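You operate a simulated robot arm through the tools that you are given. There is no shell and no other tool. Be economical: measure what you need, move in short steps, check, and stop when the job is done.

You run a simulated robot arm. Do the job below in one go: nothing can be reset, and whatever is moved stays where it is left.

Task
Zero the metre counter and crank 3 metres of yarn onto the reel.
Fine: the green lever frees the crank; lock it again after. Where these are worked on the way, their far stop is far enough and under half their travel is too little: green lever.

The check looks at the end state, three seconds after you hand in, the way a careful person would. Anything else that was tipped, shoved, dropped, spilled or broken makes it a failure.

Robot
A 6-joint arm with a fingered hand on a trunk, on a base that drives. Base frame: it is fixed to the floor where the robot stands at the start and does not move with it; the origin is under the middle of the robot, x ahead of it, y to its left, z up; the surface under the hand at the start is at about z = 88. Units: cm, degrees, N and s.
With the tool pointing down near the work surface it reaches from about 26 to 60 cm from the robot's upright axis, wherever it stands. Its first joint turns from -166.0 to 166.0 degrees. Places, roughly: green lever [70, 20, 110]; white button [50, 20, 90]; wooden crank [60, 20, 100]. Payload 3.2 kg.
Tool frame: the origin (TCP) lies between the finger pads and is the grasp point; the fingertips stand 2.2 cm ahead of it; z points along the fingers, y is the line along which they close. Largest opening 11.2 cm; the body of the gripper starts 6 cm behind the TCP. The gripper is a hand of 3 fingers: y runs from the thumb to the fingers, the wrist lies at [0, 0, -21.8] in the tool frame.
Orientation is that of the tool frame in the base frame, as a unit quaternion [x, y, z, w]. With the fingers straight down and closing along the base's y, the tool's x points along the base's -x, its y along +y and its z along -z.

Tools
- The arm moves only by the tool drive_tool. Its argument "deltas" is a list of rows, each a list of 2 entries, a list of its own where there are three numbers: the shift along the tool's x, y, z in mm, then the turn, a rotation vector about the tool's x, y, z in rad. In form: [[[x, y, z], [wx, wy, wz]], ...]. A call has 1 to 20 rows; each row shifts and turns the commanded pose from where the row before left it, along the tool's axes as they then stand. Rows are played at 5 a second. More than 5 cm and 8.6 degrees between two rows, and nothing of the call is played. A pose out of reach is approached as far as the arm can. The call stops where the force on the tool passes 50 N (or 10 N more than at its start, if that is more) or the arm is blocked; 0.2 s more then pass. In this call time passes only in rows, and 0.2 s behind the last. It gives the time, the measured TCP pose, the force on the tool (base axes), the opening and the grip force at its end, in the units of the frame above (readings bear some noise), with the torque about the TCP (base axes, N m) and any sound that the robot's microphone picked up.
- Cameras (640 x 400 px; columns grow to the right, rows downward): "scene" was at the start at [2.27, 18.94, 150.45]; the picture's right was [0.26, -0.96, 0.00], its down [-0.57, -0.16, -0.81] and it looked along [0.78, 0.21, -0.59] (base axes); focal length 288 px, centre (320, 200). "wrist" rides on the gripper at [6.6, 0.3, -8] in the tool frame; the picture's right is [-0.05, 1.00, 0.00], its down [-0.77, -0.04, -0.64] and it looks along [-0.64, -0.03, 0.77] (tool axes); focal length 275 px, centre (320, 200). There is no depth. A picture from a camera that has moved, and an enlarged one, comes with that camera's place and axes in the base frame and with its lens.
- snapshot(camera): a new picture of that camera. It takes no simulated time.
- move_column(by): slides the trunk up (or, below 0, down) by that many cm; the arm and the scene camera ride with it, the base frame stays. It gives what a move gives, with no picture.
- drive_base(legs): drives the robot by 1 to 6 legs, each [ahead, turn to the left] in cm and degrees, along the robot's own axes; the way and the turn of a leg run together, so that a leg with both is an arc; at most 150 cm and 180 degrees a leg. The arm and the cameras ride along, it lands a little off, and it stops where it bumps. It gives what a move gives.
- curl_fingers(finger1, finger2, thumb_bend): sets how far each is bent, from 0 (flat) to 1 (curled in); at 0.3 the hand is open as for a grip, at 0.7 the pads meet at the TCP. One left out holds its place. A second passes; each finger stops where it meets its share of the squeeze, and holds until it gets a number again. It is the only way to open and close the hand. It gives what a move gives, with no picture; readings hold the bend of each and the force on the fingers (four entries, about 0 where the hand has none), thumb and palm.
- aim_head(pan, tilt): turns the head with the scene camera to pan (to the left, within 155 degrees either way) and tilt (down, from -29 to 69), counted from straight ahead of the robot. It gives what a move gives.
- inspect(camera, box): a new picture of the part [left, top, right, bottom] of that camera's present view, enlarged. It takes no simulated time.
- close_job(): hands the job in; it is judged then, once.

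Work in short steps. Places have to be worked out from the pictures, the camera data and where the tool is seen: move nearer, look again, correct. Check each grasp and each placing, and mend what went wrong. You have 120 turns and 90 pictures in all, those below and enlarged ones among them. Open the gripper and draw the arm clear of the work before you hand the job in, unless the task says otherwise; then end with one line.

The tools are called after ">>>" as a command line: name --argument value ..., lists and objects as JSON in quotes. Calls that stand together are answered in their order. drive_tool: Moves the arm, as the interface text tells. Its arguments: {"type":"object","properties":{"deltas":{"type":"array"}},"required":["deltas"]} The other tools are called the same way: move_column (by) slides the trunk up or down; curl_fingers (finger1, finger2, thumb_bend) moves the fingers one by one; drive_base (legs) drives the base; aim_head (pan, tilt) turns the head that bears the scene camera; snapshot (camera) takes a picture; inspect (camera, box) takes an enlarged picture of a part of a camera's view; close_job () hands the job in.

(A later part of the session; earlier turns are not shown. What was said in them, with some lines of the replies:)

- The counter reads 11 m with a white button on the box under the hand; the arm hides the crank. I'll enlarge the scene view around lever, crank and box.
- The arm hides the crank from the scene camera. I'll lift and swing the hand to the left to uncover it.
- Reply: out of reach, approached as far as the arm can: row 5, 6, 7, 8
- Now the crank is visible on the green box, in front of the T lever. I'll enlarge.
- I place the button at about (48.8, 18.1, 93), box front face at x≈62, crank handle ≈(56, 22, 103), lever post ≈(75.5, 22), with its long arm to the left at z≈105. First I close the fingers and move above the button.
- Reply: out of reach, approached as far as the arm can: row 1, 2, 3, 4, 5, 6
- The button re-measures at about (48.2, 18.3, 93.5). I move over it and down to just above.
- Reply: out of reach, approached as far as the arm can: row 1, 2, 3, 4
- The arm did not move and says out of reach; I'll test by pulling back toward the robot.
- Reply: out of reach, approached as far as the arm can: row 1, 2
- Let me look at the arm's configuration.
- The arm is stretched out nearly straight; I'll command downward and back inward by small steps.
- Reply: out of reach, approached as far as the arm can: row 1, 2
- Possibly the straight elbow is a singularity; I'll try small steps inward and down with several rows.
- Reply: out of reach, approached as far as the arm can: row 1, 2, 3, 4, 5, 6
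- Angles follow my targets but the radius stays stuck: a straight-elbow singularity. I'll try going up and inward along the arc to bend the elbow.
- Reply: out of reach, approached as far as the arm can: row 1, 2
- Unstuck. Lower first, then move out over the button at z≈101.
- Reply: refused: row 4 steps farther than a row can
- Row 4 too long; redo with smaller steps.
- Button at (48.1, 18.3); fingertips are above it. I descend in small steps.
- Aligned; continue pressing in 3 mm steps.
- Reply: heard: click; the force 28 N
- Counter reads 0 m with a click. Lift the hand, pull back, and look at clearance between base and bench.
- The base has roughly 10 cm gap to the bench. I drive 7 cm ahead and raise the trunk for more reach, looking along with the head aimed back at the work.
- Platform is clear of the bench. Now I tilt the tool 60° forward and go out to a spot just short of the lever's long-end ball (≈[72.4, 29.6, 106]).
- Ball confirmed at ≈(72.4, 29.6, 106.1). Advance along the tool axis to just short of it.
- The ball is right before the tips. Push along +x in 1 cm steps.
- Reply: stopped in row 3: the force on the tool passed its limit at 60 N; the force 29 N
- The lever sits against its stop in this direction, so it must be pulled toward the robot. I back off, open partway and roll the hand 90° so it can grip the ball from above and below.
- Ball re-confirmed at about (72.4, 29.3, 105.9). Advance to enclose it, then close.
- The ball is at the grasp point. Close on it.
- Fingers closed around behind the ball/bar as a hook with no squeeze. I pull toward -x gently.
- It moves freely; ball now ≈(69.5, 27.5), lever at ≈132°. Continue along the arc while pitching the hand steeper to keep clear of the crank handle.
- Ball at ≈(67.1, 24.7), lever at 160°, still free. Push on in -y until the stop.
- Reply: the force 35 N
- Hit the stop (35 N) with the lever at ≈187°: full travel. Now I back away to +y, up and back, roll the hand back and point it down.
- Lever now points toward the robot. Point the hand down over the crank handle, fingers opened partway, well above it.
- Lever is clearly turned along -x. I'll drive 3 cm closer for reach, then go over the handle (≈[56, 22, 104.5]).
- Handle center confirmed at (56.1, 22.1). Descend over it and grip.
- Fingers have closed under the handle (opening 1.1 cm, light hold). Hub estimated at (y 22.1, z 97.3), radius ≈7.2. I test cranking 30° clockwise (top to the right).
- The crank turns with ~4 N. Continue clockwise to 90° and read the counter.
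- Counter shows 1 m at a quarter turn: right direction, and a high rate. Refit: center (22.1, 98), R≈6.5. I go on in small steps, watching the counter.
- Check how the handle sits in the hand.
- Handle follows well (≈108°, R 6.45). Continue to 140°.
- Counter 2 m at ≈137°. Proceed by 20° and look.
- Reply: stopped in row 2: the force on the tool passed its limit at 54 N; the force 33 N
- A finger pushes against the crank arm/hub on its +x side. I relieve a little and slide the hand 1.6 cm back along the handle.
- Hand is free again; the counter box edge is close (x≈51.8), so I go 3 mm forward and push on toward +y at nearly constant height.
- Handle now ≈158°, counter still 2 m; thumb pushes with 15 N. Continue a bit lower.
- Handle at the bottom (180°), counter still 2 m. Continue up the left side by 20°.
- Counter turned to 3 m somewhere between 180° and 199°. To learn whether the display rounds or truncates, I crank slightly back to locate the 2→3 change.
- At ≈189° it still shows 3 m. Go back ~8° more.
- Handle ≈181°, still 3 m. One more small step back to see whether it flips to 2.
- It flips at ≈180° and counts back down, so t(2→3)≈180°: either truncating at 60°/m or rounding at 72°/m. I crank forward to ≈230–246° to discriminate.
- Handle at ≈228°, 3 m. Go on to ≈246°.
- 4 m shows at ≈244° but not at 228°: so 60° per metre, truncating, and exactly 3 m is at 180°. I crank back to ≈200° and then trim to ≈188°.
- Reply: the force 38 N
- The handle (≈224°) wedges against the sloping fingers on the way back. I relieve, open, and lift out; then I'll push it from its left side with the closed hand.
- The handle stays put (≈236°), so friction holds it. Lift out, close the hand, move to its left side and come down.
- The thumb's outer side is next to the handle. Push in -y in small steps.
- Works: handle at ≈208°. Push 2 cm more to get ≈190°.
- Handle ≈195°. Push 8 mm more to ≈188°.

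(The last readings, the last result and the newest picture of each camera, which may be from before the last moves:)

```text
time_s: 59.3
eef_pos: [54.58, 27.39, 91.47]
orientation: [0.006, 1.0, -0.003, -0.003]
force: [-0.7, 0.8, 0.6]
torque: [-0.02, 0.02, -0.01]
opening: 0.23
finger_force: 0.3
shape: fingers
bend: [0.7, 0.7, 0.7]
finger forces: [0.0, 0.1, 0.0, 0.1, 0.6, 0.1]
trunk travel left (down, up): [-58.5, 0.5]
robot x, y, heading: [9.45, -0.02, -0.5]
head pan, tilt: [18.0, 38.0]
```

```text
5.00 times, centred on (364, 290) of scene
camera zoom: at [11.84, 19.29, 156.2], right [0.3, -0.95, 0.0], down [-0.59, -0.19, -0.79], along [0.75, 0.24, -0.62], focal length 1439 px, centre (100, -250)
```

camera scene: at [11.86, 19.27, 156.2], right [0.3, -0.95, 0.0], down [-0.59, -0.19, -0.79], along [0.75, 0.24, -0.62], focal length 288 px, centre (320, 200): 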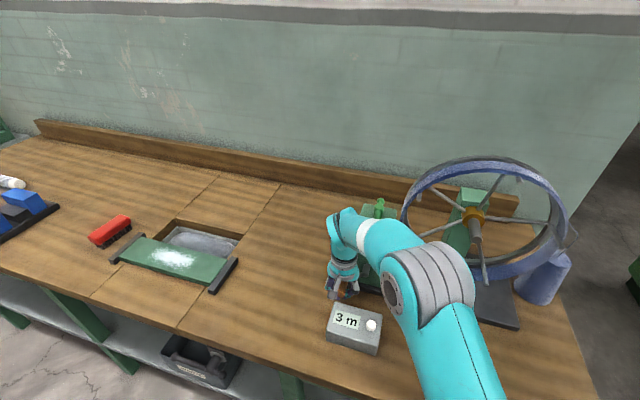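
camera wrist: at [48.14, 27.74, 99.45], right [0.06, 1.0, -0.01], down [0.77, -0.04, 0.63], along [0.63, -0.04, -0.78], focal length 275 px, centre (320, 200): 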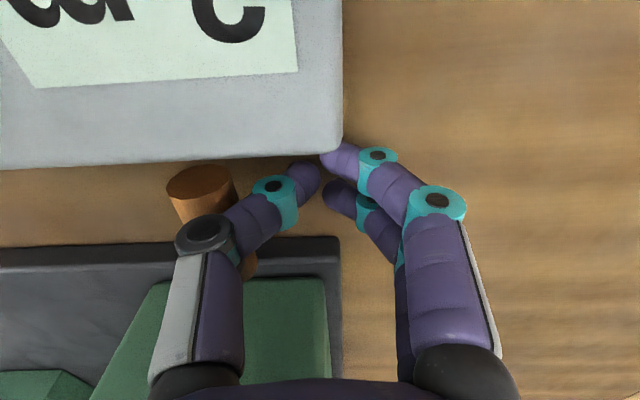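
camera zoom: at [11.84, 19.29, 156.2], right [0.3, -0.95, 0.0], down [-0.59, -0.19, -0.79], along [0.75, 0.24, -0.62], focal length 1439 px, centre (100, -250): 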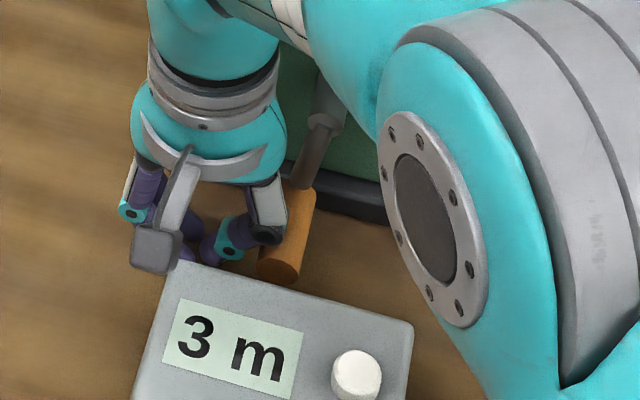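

Counter 3 m with handle ≈189° (≈3.15 m). Now withdraw: left, up and back, and look at how things stand.

>>> drive_tool --deltas '[[[0, 20, 0], [0, 0, 0]], [[0, 20, 0], [0, 0, 0]], [[10, 0, -40], [0, 0, 0]], [[20, 0, -40], [0, 0, 0]], [[25, 0, -40], [0, 0, 0]], [[25, 0, -40], [0, 0, 0]], [[20, 0, -40], [0, 0, 0]]]'

>>> snapshot --camera "scene"

>>> snapshot --camera "wrist"

```text
time_s: 60.9
eef_pos: [44.78, 31.57, 111.3]
orientation: [0.005, 1.0, -0.002, -0.003]
force: [0.3, 0.8, -0.3]
torque: [0.0, 0.02, 0.0]
opening: 0.24
finger_force: 0.1
shape: fingers
bend: [0.7, 0.7, 0.7]
finger forces: [0.0, 0.0, 0.0, 0.1, 0.1, 0.1]
trunk travel left (down, up): [-58.5, 0.5]
robot x, y, heading: [9.59, 0.05, -0.2]
head pan, tilt: [18.0, 38.0]
```

```text
20 pictures are left
camera scene: at [11.8, 19.27, 156.2], right [0.3, -0.95, 0.0], down [-0.59, -0.19, -0.79], along [0.75, 0.24, -0.62], focal length 288 px, centre (320, 200)
```

scene: 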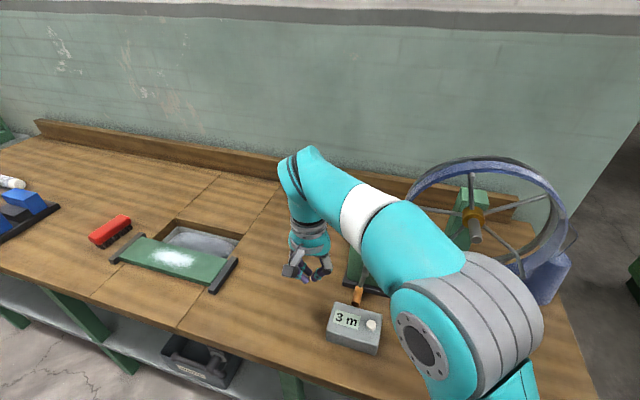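

```text
19 pictures are left
camera wrist: at [38.33, 31.97, 119.45], right [0.06, 1.0, -0.01], down [0.77, -0.04, 0.63], along [0.63, -0.04, -0.77], focal length 275 px, centre (320, 200)
```

wrist: 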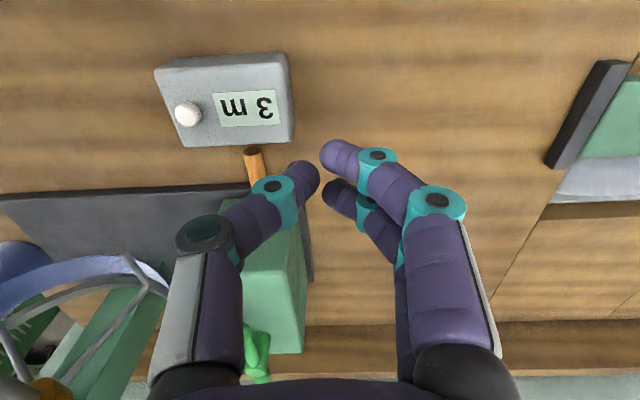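

All stable at 3 m. Tilt and roll the hand as before, and go to the pre-grasp point in front of the lever ball.

>>> drive_tool --deltas '[[[0, 0, 0], [0, -0.149, 0]], [[0, 0, 0], [0, -0.149, 0]], [[0, 0, 0], [0, -0.149, 0]], [[0, 0, 0], [0, -0.149, 0]], [[0, 0, 0], [0, -0.149, 0]], [[0, 0, 0], [0, -0.149, 0]], [[0, 0, 0], [0, -0.149, 0]], [[0, 0, 0], [0, 0, 0.143]], [[0, 0, 0], [0, 0, 0.143]], [[0, 0, 0], [0, 0, 0.143]], [[0, 0, 0], [0, 0, 0.143]], [[0, 0, 0], [0, 0, 0.143]], [[0, 0, 0], [0, 0, 0.143]], [[0, 0, 0], [0, 0, 0.143]], [[0, 0, 0], [0, 0, 0.143]], [[0, 0, 0], [0, 0, 0.143]], [[0, 0, 0], [0, 0, 0.143]], [[0, 0, 0], [0, 0, 0.143]]]'

>>> drive_tool --deltas '[[[-20.4, 13.3, 23], [0, 0, 0]], [[-20.4, 13.3, 23], [0, 0, 0]], [[-20.4, 13.3, 23], [0, 0, 0]], [[-20.4, 13.3, 23], [0, 0, 0]], [[-20.4, 13.3, 23], [0, 0, 0]]]'

>>> curl_fingers --finger1 0.5 --finger2 0.5 --thumb_bend 0.5

>>> snapshot --camera "wrist"

```text
time_s: 64.7
eef_pos: [44.87, 31.65, 111.51]
orientation: [0.618, 0.61, 0.347, 0.354]
force: [0.6, -0.3, 0.1]
torque: [0.0, -0.02, -0.01]
opening: 0.26
finger_force: 0.1
shape: fingers
bend: [0.7, 0.7, 0.7]
finger forces: [0.1, 0.1, 0.0, 0.0, 0.1, 0.1]
trunk travel left (down, up): [-58.5, 0.5]
robot x, y, heading: [9.89, -0.43, -0.4]
head pan, tilt: [18.0, 38.0]
```

```text
time_s: 65.9
eef_pos: [57.85, 21.21, 111.47]
orientation: [0.617, 0.612, 0.348, 0.353]
force: [-0.1, -0.5, 0.5]
torque: [-0.02, -0.02, 0.0]
opening: 0.24
finger_force: 0.0
shape: fingers
bend: [0.7, 0.7, 0.7]
finger forces: [0.1, 0.0, 0.1, 0.0, 0.0, 0.0]
trunk travel left (down, up): [-58.5, 0.5]
robot x, y, heading: [9.46, 0.0, -0.3]
head pan, tilt: [18.0, 38.0]
```

```text
time_s: 66.9
eef_pos: [57.93, 21.09, 111.47]
orientation: [0.617, 0.611, 0.348, 0.354]
force: [-1.0, -0.4, 0.2]
torque: [-0.02, -0.02, 0.0]
opening: 5.42
finger_force: 0.1
shape: fingers
bend: [0.5, 0.5, 0.5]
finger forces: [0.1, 0.0, 0.1, 0.0, 0.1, 0.1]
trunk travel left (down, up): [-58.5, 0.5]
robot x, y, heading: [9.61, 0.16, 0.2]
head pan, tilt: [18.0, 38.0]
```

```text
18 pictures are left
camera wrist: at [51.38, 27.83, 115.7], right [0.51, -0.05, 0.86], down [-0.58, -0.76, 0.3], along [0.64, -0.64, -0.42], focal length 275 px, centre (320, 200)
```

wrist: 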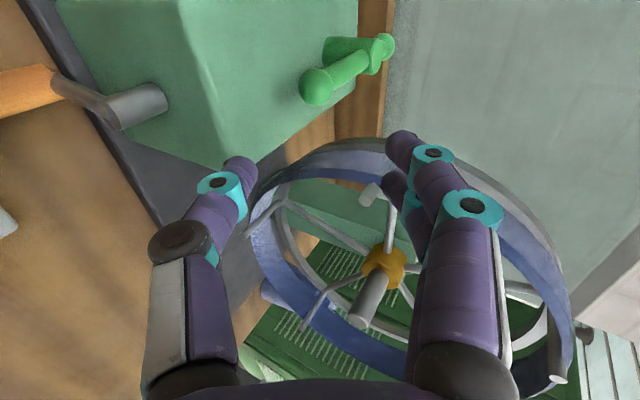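

Ball at (66.7, 22.0, 106). Advance to enclose it, slightly high for thumb clearance above the box.

>>> drive_tool --deltas '[[[9, 3, 0], [0, 0, 0]], [[0, 0, 35], [0, 0, 0]], [[0, 0, 35], [0, 0, 0]], [[0, 0, 25], [0, 0, 0]]]'

>>> curl_fingers --finger1 0.7 --finger2 0.7 --thumb_bend 0.7

>>> snapshot --camera "wrist"

```text
time_s: 67.9
eef_pos: [66.27, 21.95, 106.82]
orientation: [0.616, 0.61, 0.348, 0.356]
force: [-0.8, 0.8, 8.3]
torque: [0.05, 0.0, -0.03]
opening: 4.52
finger_force: 4.5
shape: fingers
bend: [0.5, 0.5, 0.54]
finger forces: [0.1, 0.0, 0.0, 0.0, 7.8, 0.1]
trunk travel left (down, up): [-58.5, 0.5]
robot x, y, heading: [9.99, 0.15, -0.2]
head pan, tilt: [18.0, 38.0]
```

```text
time_s: 68.9
eef_pos: [66.28, 21.82, 106.59]
orientation: [0.617, 0.611, 0.347, 0.353]
force: [2.0, 0.9, -2.6]
torque: [0.02, -0.17, 0.02]
opening: 2.03
finger_force: 5.9
shape: fingers
bend: [0.61, 0.7, 0.68]
finger forces: [4.9, 0.0, 0.0, 0.0, 6.1, 0.0]
trunk travel left (down, up): [-58.5, 0.5]
robot x, y, heading: [9.54, -0.12, -0.5]
head pan, tilt: [18.0, 38.0]
```

```text
17 pictures are left
camera wrist: at [59.77, 28.54, 110.96], right [0.51, -0.05, 0.86], down [-0.58, -0.76, 0.3], along [0.64, -0.64, -0.42], focal length 275 px, centre (320, 200)
```

wrist: 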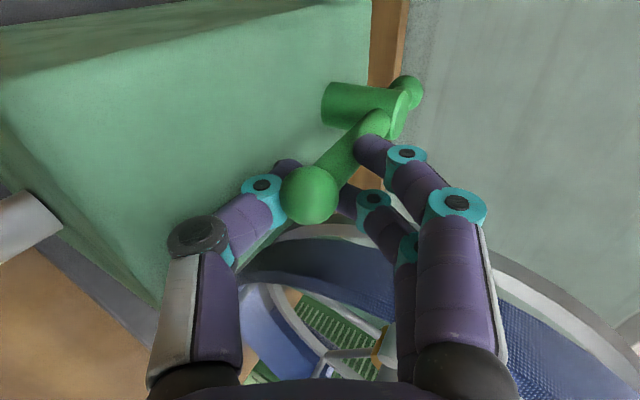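

Finger 1 sits on the bar, finger 2 is curled on its far (right) side: a good hold. Drag the ball leftward along the arc.

>>> drive_tool --deltas '[[[10.5, 0.5, 0.9], [0, 0, 0]], [[10.5, 0.5, 0.9], [0, 0, 0]], [[9, 1.7, 3], [0, 0, 0]], [[9, 1.7, 3], [0, 0, 0]]]'

>>> snapshot --camera "wrist"

```text
time_s: 69.9
eef_pos: [67.22, 25.51, 106.68]
orientation: [0.618, 0.61, 0.347, 0.355]
force: [4.5, -4.5, 3.3]
torque: [0.0, -0.04, -0.14]
opening: 1.28
finger_force: 4.9
shape: fingers
bend: [0.62, 0.71, 0.7]
finger forces: [4.5, 4.8, 0.0, 0.0, 0.2, 0.0]
trunk travel left (down, up): [-58.5, 0.5]
robot x, y, heading: [9.37, -0.03, -0.5]
head pan, tilt: [18.0, 38.0]
```

```text
16 pictures are left
camera wrist: at [60.67, 32.3, 111.12], right [0.51, -0.05, 0.86], down [-0.58, -0.76, 0.29], along [0.64, -0.65, -0.42], focal length 275 px, centre (320, 200)
```

wrist: 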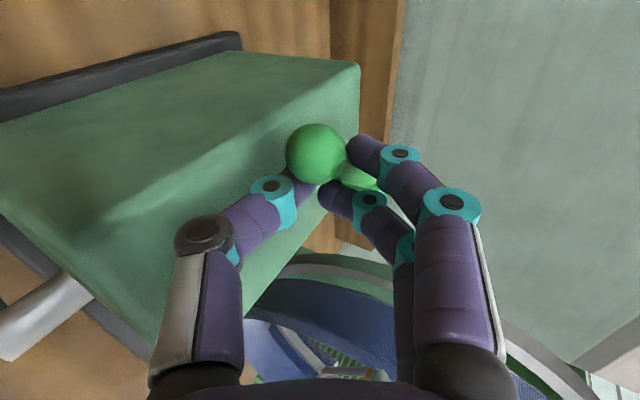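

Lever at ≈142°. Continue the arc.

>>> drive_tool --deltas '[[[8, 3.2, 5.6], [0, 0, 0]], [[8, 3.2, 5.6], [0, 0, 0]], [[5, 4, 7], [0, 0, 0]], [[3, 5, 8.7], [0, 0, 0]]]'

>>> snapshot --camera "wrist"

```text
time_s: 70.9
eef_pos: [70.0, 28.09, 106.79]
orientation: [0.617, 0.61, 0.348, 0.354]
force: [-10.5, -8.8, 3.8]
torque: [0.03, 0.0, -0.21]
opening: 1.19
finger_force: 9.4
shape: fingers
bend: [0.65, 0.74, 0.7]
finger forces: [4.5, 14.5, 0.0, 0.0, 0.0, 0.0]
trunk travel left (down, up): [-58.5, 0.5]
robot x, y, heading: [9.78, -0.14, -0.3]
head pan, tilt: [18.0, 38.0]
```

```text
15 pictures are left
camera wrist: at [63.45, 34.79, 111.13], right [0.51, -0.05, 0.86], down [-0.58, -0.76, 0.29], along [0.64, -0.64, -0.42], focal length 275 px, centre (320, 200)
```

wrist: 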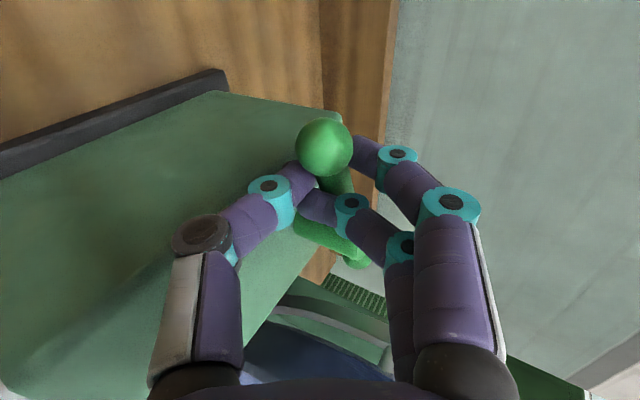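

Ball at (71.9, 29.3), ≈108°, force rising. Push a bit more in +x against the stop.

>>> drive_tool --deltas '[[[0, 3, 5.2], [0, 0, 0]], [[0, 3, 5.2], [0, 0, 0]]]'

>>> snapshot --camera "wrist"

```text
time_s: 71.5
eef_pos: [71.17, 28.14, 107.13]
orientation: [0.616, 0.61, 0.349, 0.355]
force: [-20.7, -10.0, 8.4]
torque: [-0.16, 0.11, -0.16]
opening: 0.84
finger_force: 14.3
shape: fingers
bend: [0.69, 0.83, 0.68]
finger forces: [0.1, 24.3, 0.1, 0.0, 5.2, 0.0]
trunk travel left (down, up): [-58.5, 0.5]
robot x, y, heading: [9.88, -0.24, -0.2]
head pan, tilt: [18.0, 38.0]
```

```text
14 pictures are left
camera wrist: at [64.47, 34.8, 111.38], right [0.5, -0.05, 0.86], down [-0.58, -0.76, 0.29], along [0.64, -0.64, -0.41], focal length 275 px, centre (320, 200)
```

wrist: 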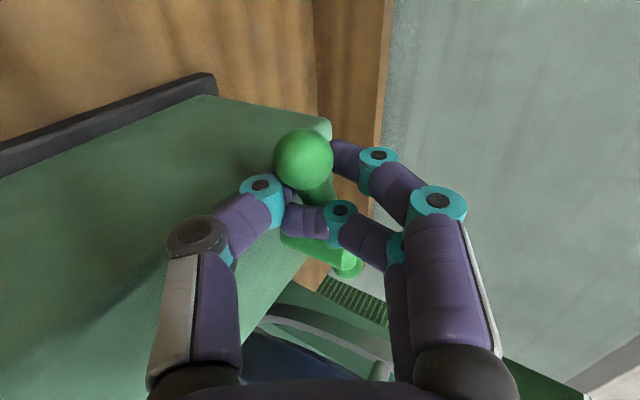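

The ball has not moved further: it is at its original stop, locked. Open the hand and back off along the tool axis.

>>> drive_tool --deltas '[[[0, -2, -4], [0, 0, 0]]]'

>>> curl_fingers --finger1 0.48 --finger2 0.48 --thumb_bend 0.52

>>> drive_tool --deltas '[[[0, 0, -30], [0, 0, 0]], [[0, 0, -35], [0, 0, 0]], [[0, 0, -35], [0, 0, 0]], [[20, 0, -30], [0, 0, 0]], [[20, -15, -26], [0, 0, 0]]]'

>>> snapshot --camera "wrist"

>>> snapshot --camera "scene"

```text
time_s: 71.9
eef_pos: [70.69, 28.1, 106.83]
orientation: [0.617, 0.611, 0.348, 0.355]
force: [-10.2, -6.4, 7.5]
torque: [-0.14, -0.01, -0.14]
opening: 0.84
finger_force: 11.5
shape: fingers
bend: [0.68, 0.82, 0.68]
finger forces: [1.4, 17.4, 0.1, 0.0, 4.3, 0.0]
trunk travel left (down, up): [-58.5, 0.5]
robot x, y, heading: [9.8, 0.55, -0.2]
head pan, tilt: [18.0, 38.0]
```

```text
time_s: 72.9
eef_pos: [70.87, 28.22, 106.83]
orientation: [0.617, 0.611, 0.348, 0.354]
force: [-11.5, -4.3, -4.1]
torque: [0.0, 0.05, -0.07]
opening: 5.42
finger_force: 6.4
shape: fingers
bend: [0.48, 0.88, 0.52]
finger forces: [0.0, 11.9, 0.0, 0.0, 0.0, 0.1]
trunk travel left (down, up): [-58.5, 0.5]
robot x, y, heading: [9.33, 0.36, -0.3]
head pan, tilt: [18.0, 38.0]
```

```text
time_s: 74.1
eef_pos: [57.08, 32.57, 113.52]
orientation: [0.617, 0.611, 0.348, 0.354]
force: [0.7, -1.1, 0.1]
torque: [0.02, 0.02, 0.03]
opening: 5.47
finger_force: 0.1
shape: fingers
bend: [0.48, 0.48, 0.52]
finger forces: [0.1, 0.1, 0.0, 0.1, 0.0, 0.0]
trunk travel left (down, up): [-58.5, 0.5]
robot x, y, heading: [9.66, 0.06, -0.3]
head pan, tilt: [18.0, 38.0]
```

```text
13 pictures are left
camera wrist: at [50.55, 39.22, 117.83], right [0.51, -0.05, 0.86], down [-0.58, -0.76, 0.3], along [0.64, -0.64, -0.41], focal length 275 px, centre (320, 200)
```

wrist: 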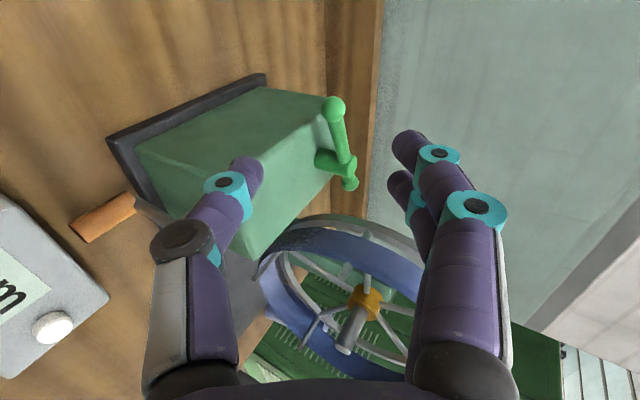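

```text
12 pictures are left
camera scene: at [11.79, 19.3, 156.2], right [0.3, -0.95, 0.0], down [-0.59, -0.19, -0.79], along [0.75, 0.24, -0.62], focal length 288 px, centre (320, 200)
```

scene: 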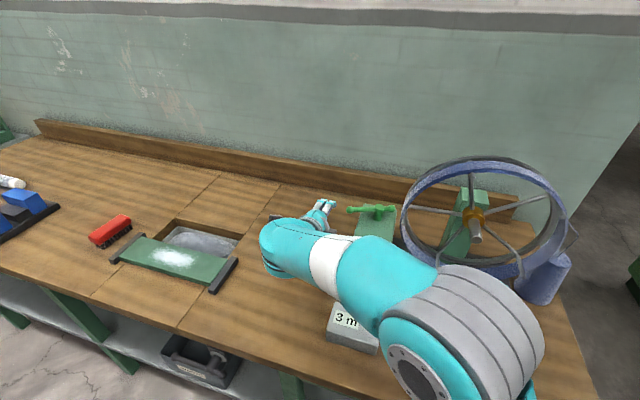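

Lever ball is back at (72.4, 29.4), its original place; counter shows 3 m. Draw the arm clear, open the hand, and take a last look.

>>> drive_tool --deltas '[[[0, -20, -35], [0, 0, 0]], [[10, -20, -35], [0, 0, 0]], [[20, -20, -35], [0, 0, 0]], [[20, -10, -17], [0, 0, 0]]]'

>>> curl_fingers --finger1 0.3 --finger2 0.3 --thumb_bend 0.3

>>> inspect --camera "scene" --box '[300, 140, 600, 350]'

```text
time_s: 75.1
eef_pos: [42.74, 37.61, 113.44]
orientation: [0.617, 0.612, 0.347, 0.354]
force: [0.6, 0.0, 0.8]
torque: [-0.01, 0.0, 0.0]
opening: 5.47
finger_force: 0.1
shape: fingers
bend: [0.48, 0.48, 0.52]
finger forces: [0.0, 0.0, 0.0, 0.1, 0.1, 0.0]
trunk travel left (down, up): [-58.5, 0.5]
robot x, y, heading: [9.6, 0.29, -0.1]
head pan, tilt: [18.0, 38.0]
```

```text
time_s: 76.1
eef_pos: [42.91, 37.67, 113.36]
orientation: [0.617, 0.611, 0.347, 0.354]
force: [-0.1, -0.9, 0.5]
torque: [0.01, 0.03, -0.02]
opening: 11.11
finger_force: 0.0
shape: fingers
bend: [0.3, 0.3, 0.3]
finger forces: [0.1, 0.1, 0.1, 0.0, 0.1, 0.0]
trunk travel left (down, up): [-58.5, 0.5]
robot x, y, heading: [9.6, -0.13, -0.3]
head pan, tilt: [18.0, 38.0]
```

```text
1.90 times, centred on (450, 245) of scene
camera zoom: at [11.84, 19.27, 156.2], right [0.3, -0.95, 0.0], down [-0.59, -0.19, -0.79], along [0.75, 0.24, -0.62], focal length 548 px, centre (72, 114)
```

zoom: 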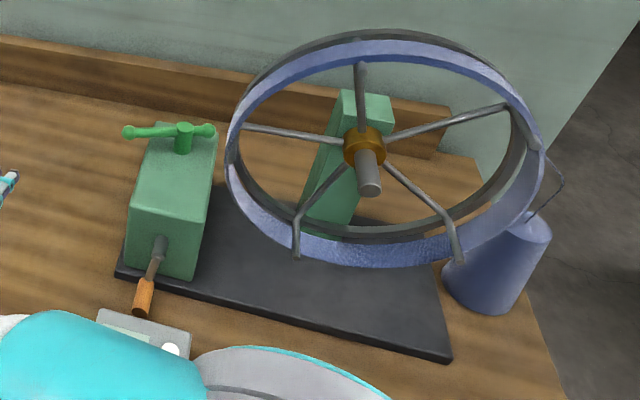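

Lever locked, crank at rest, yarn on the reel, and the counter last read 3 m. Nothing else has been disturbed, so I hand in.

>>> close_job

```text
The job is handed in.
```

The counter was zeroed, about 3 m of yarn was cranked on (the display reads 3 m), the green lever is locked again, and the arm is clear with the hand open. I overshot to 4 m at one point and cranked back.
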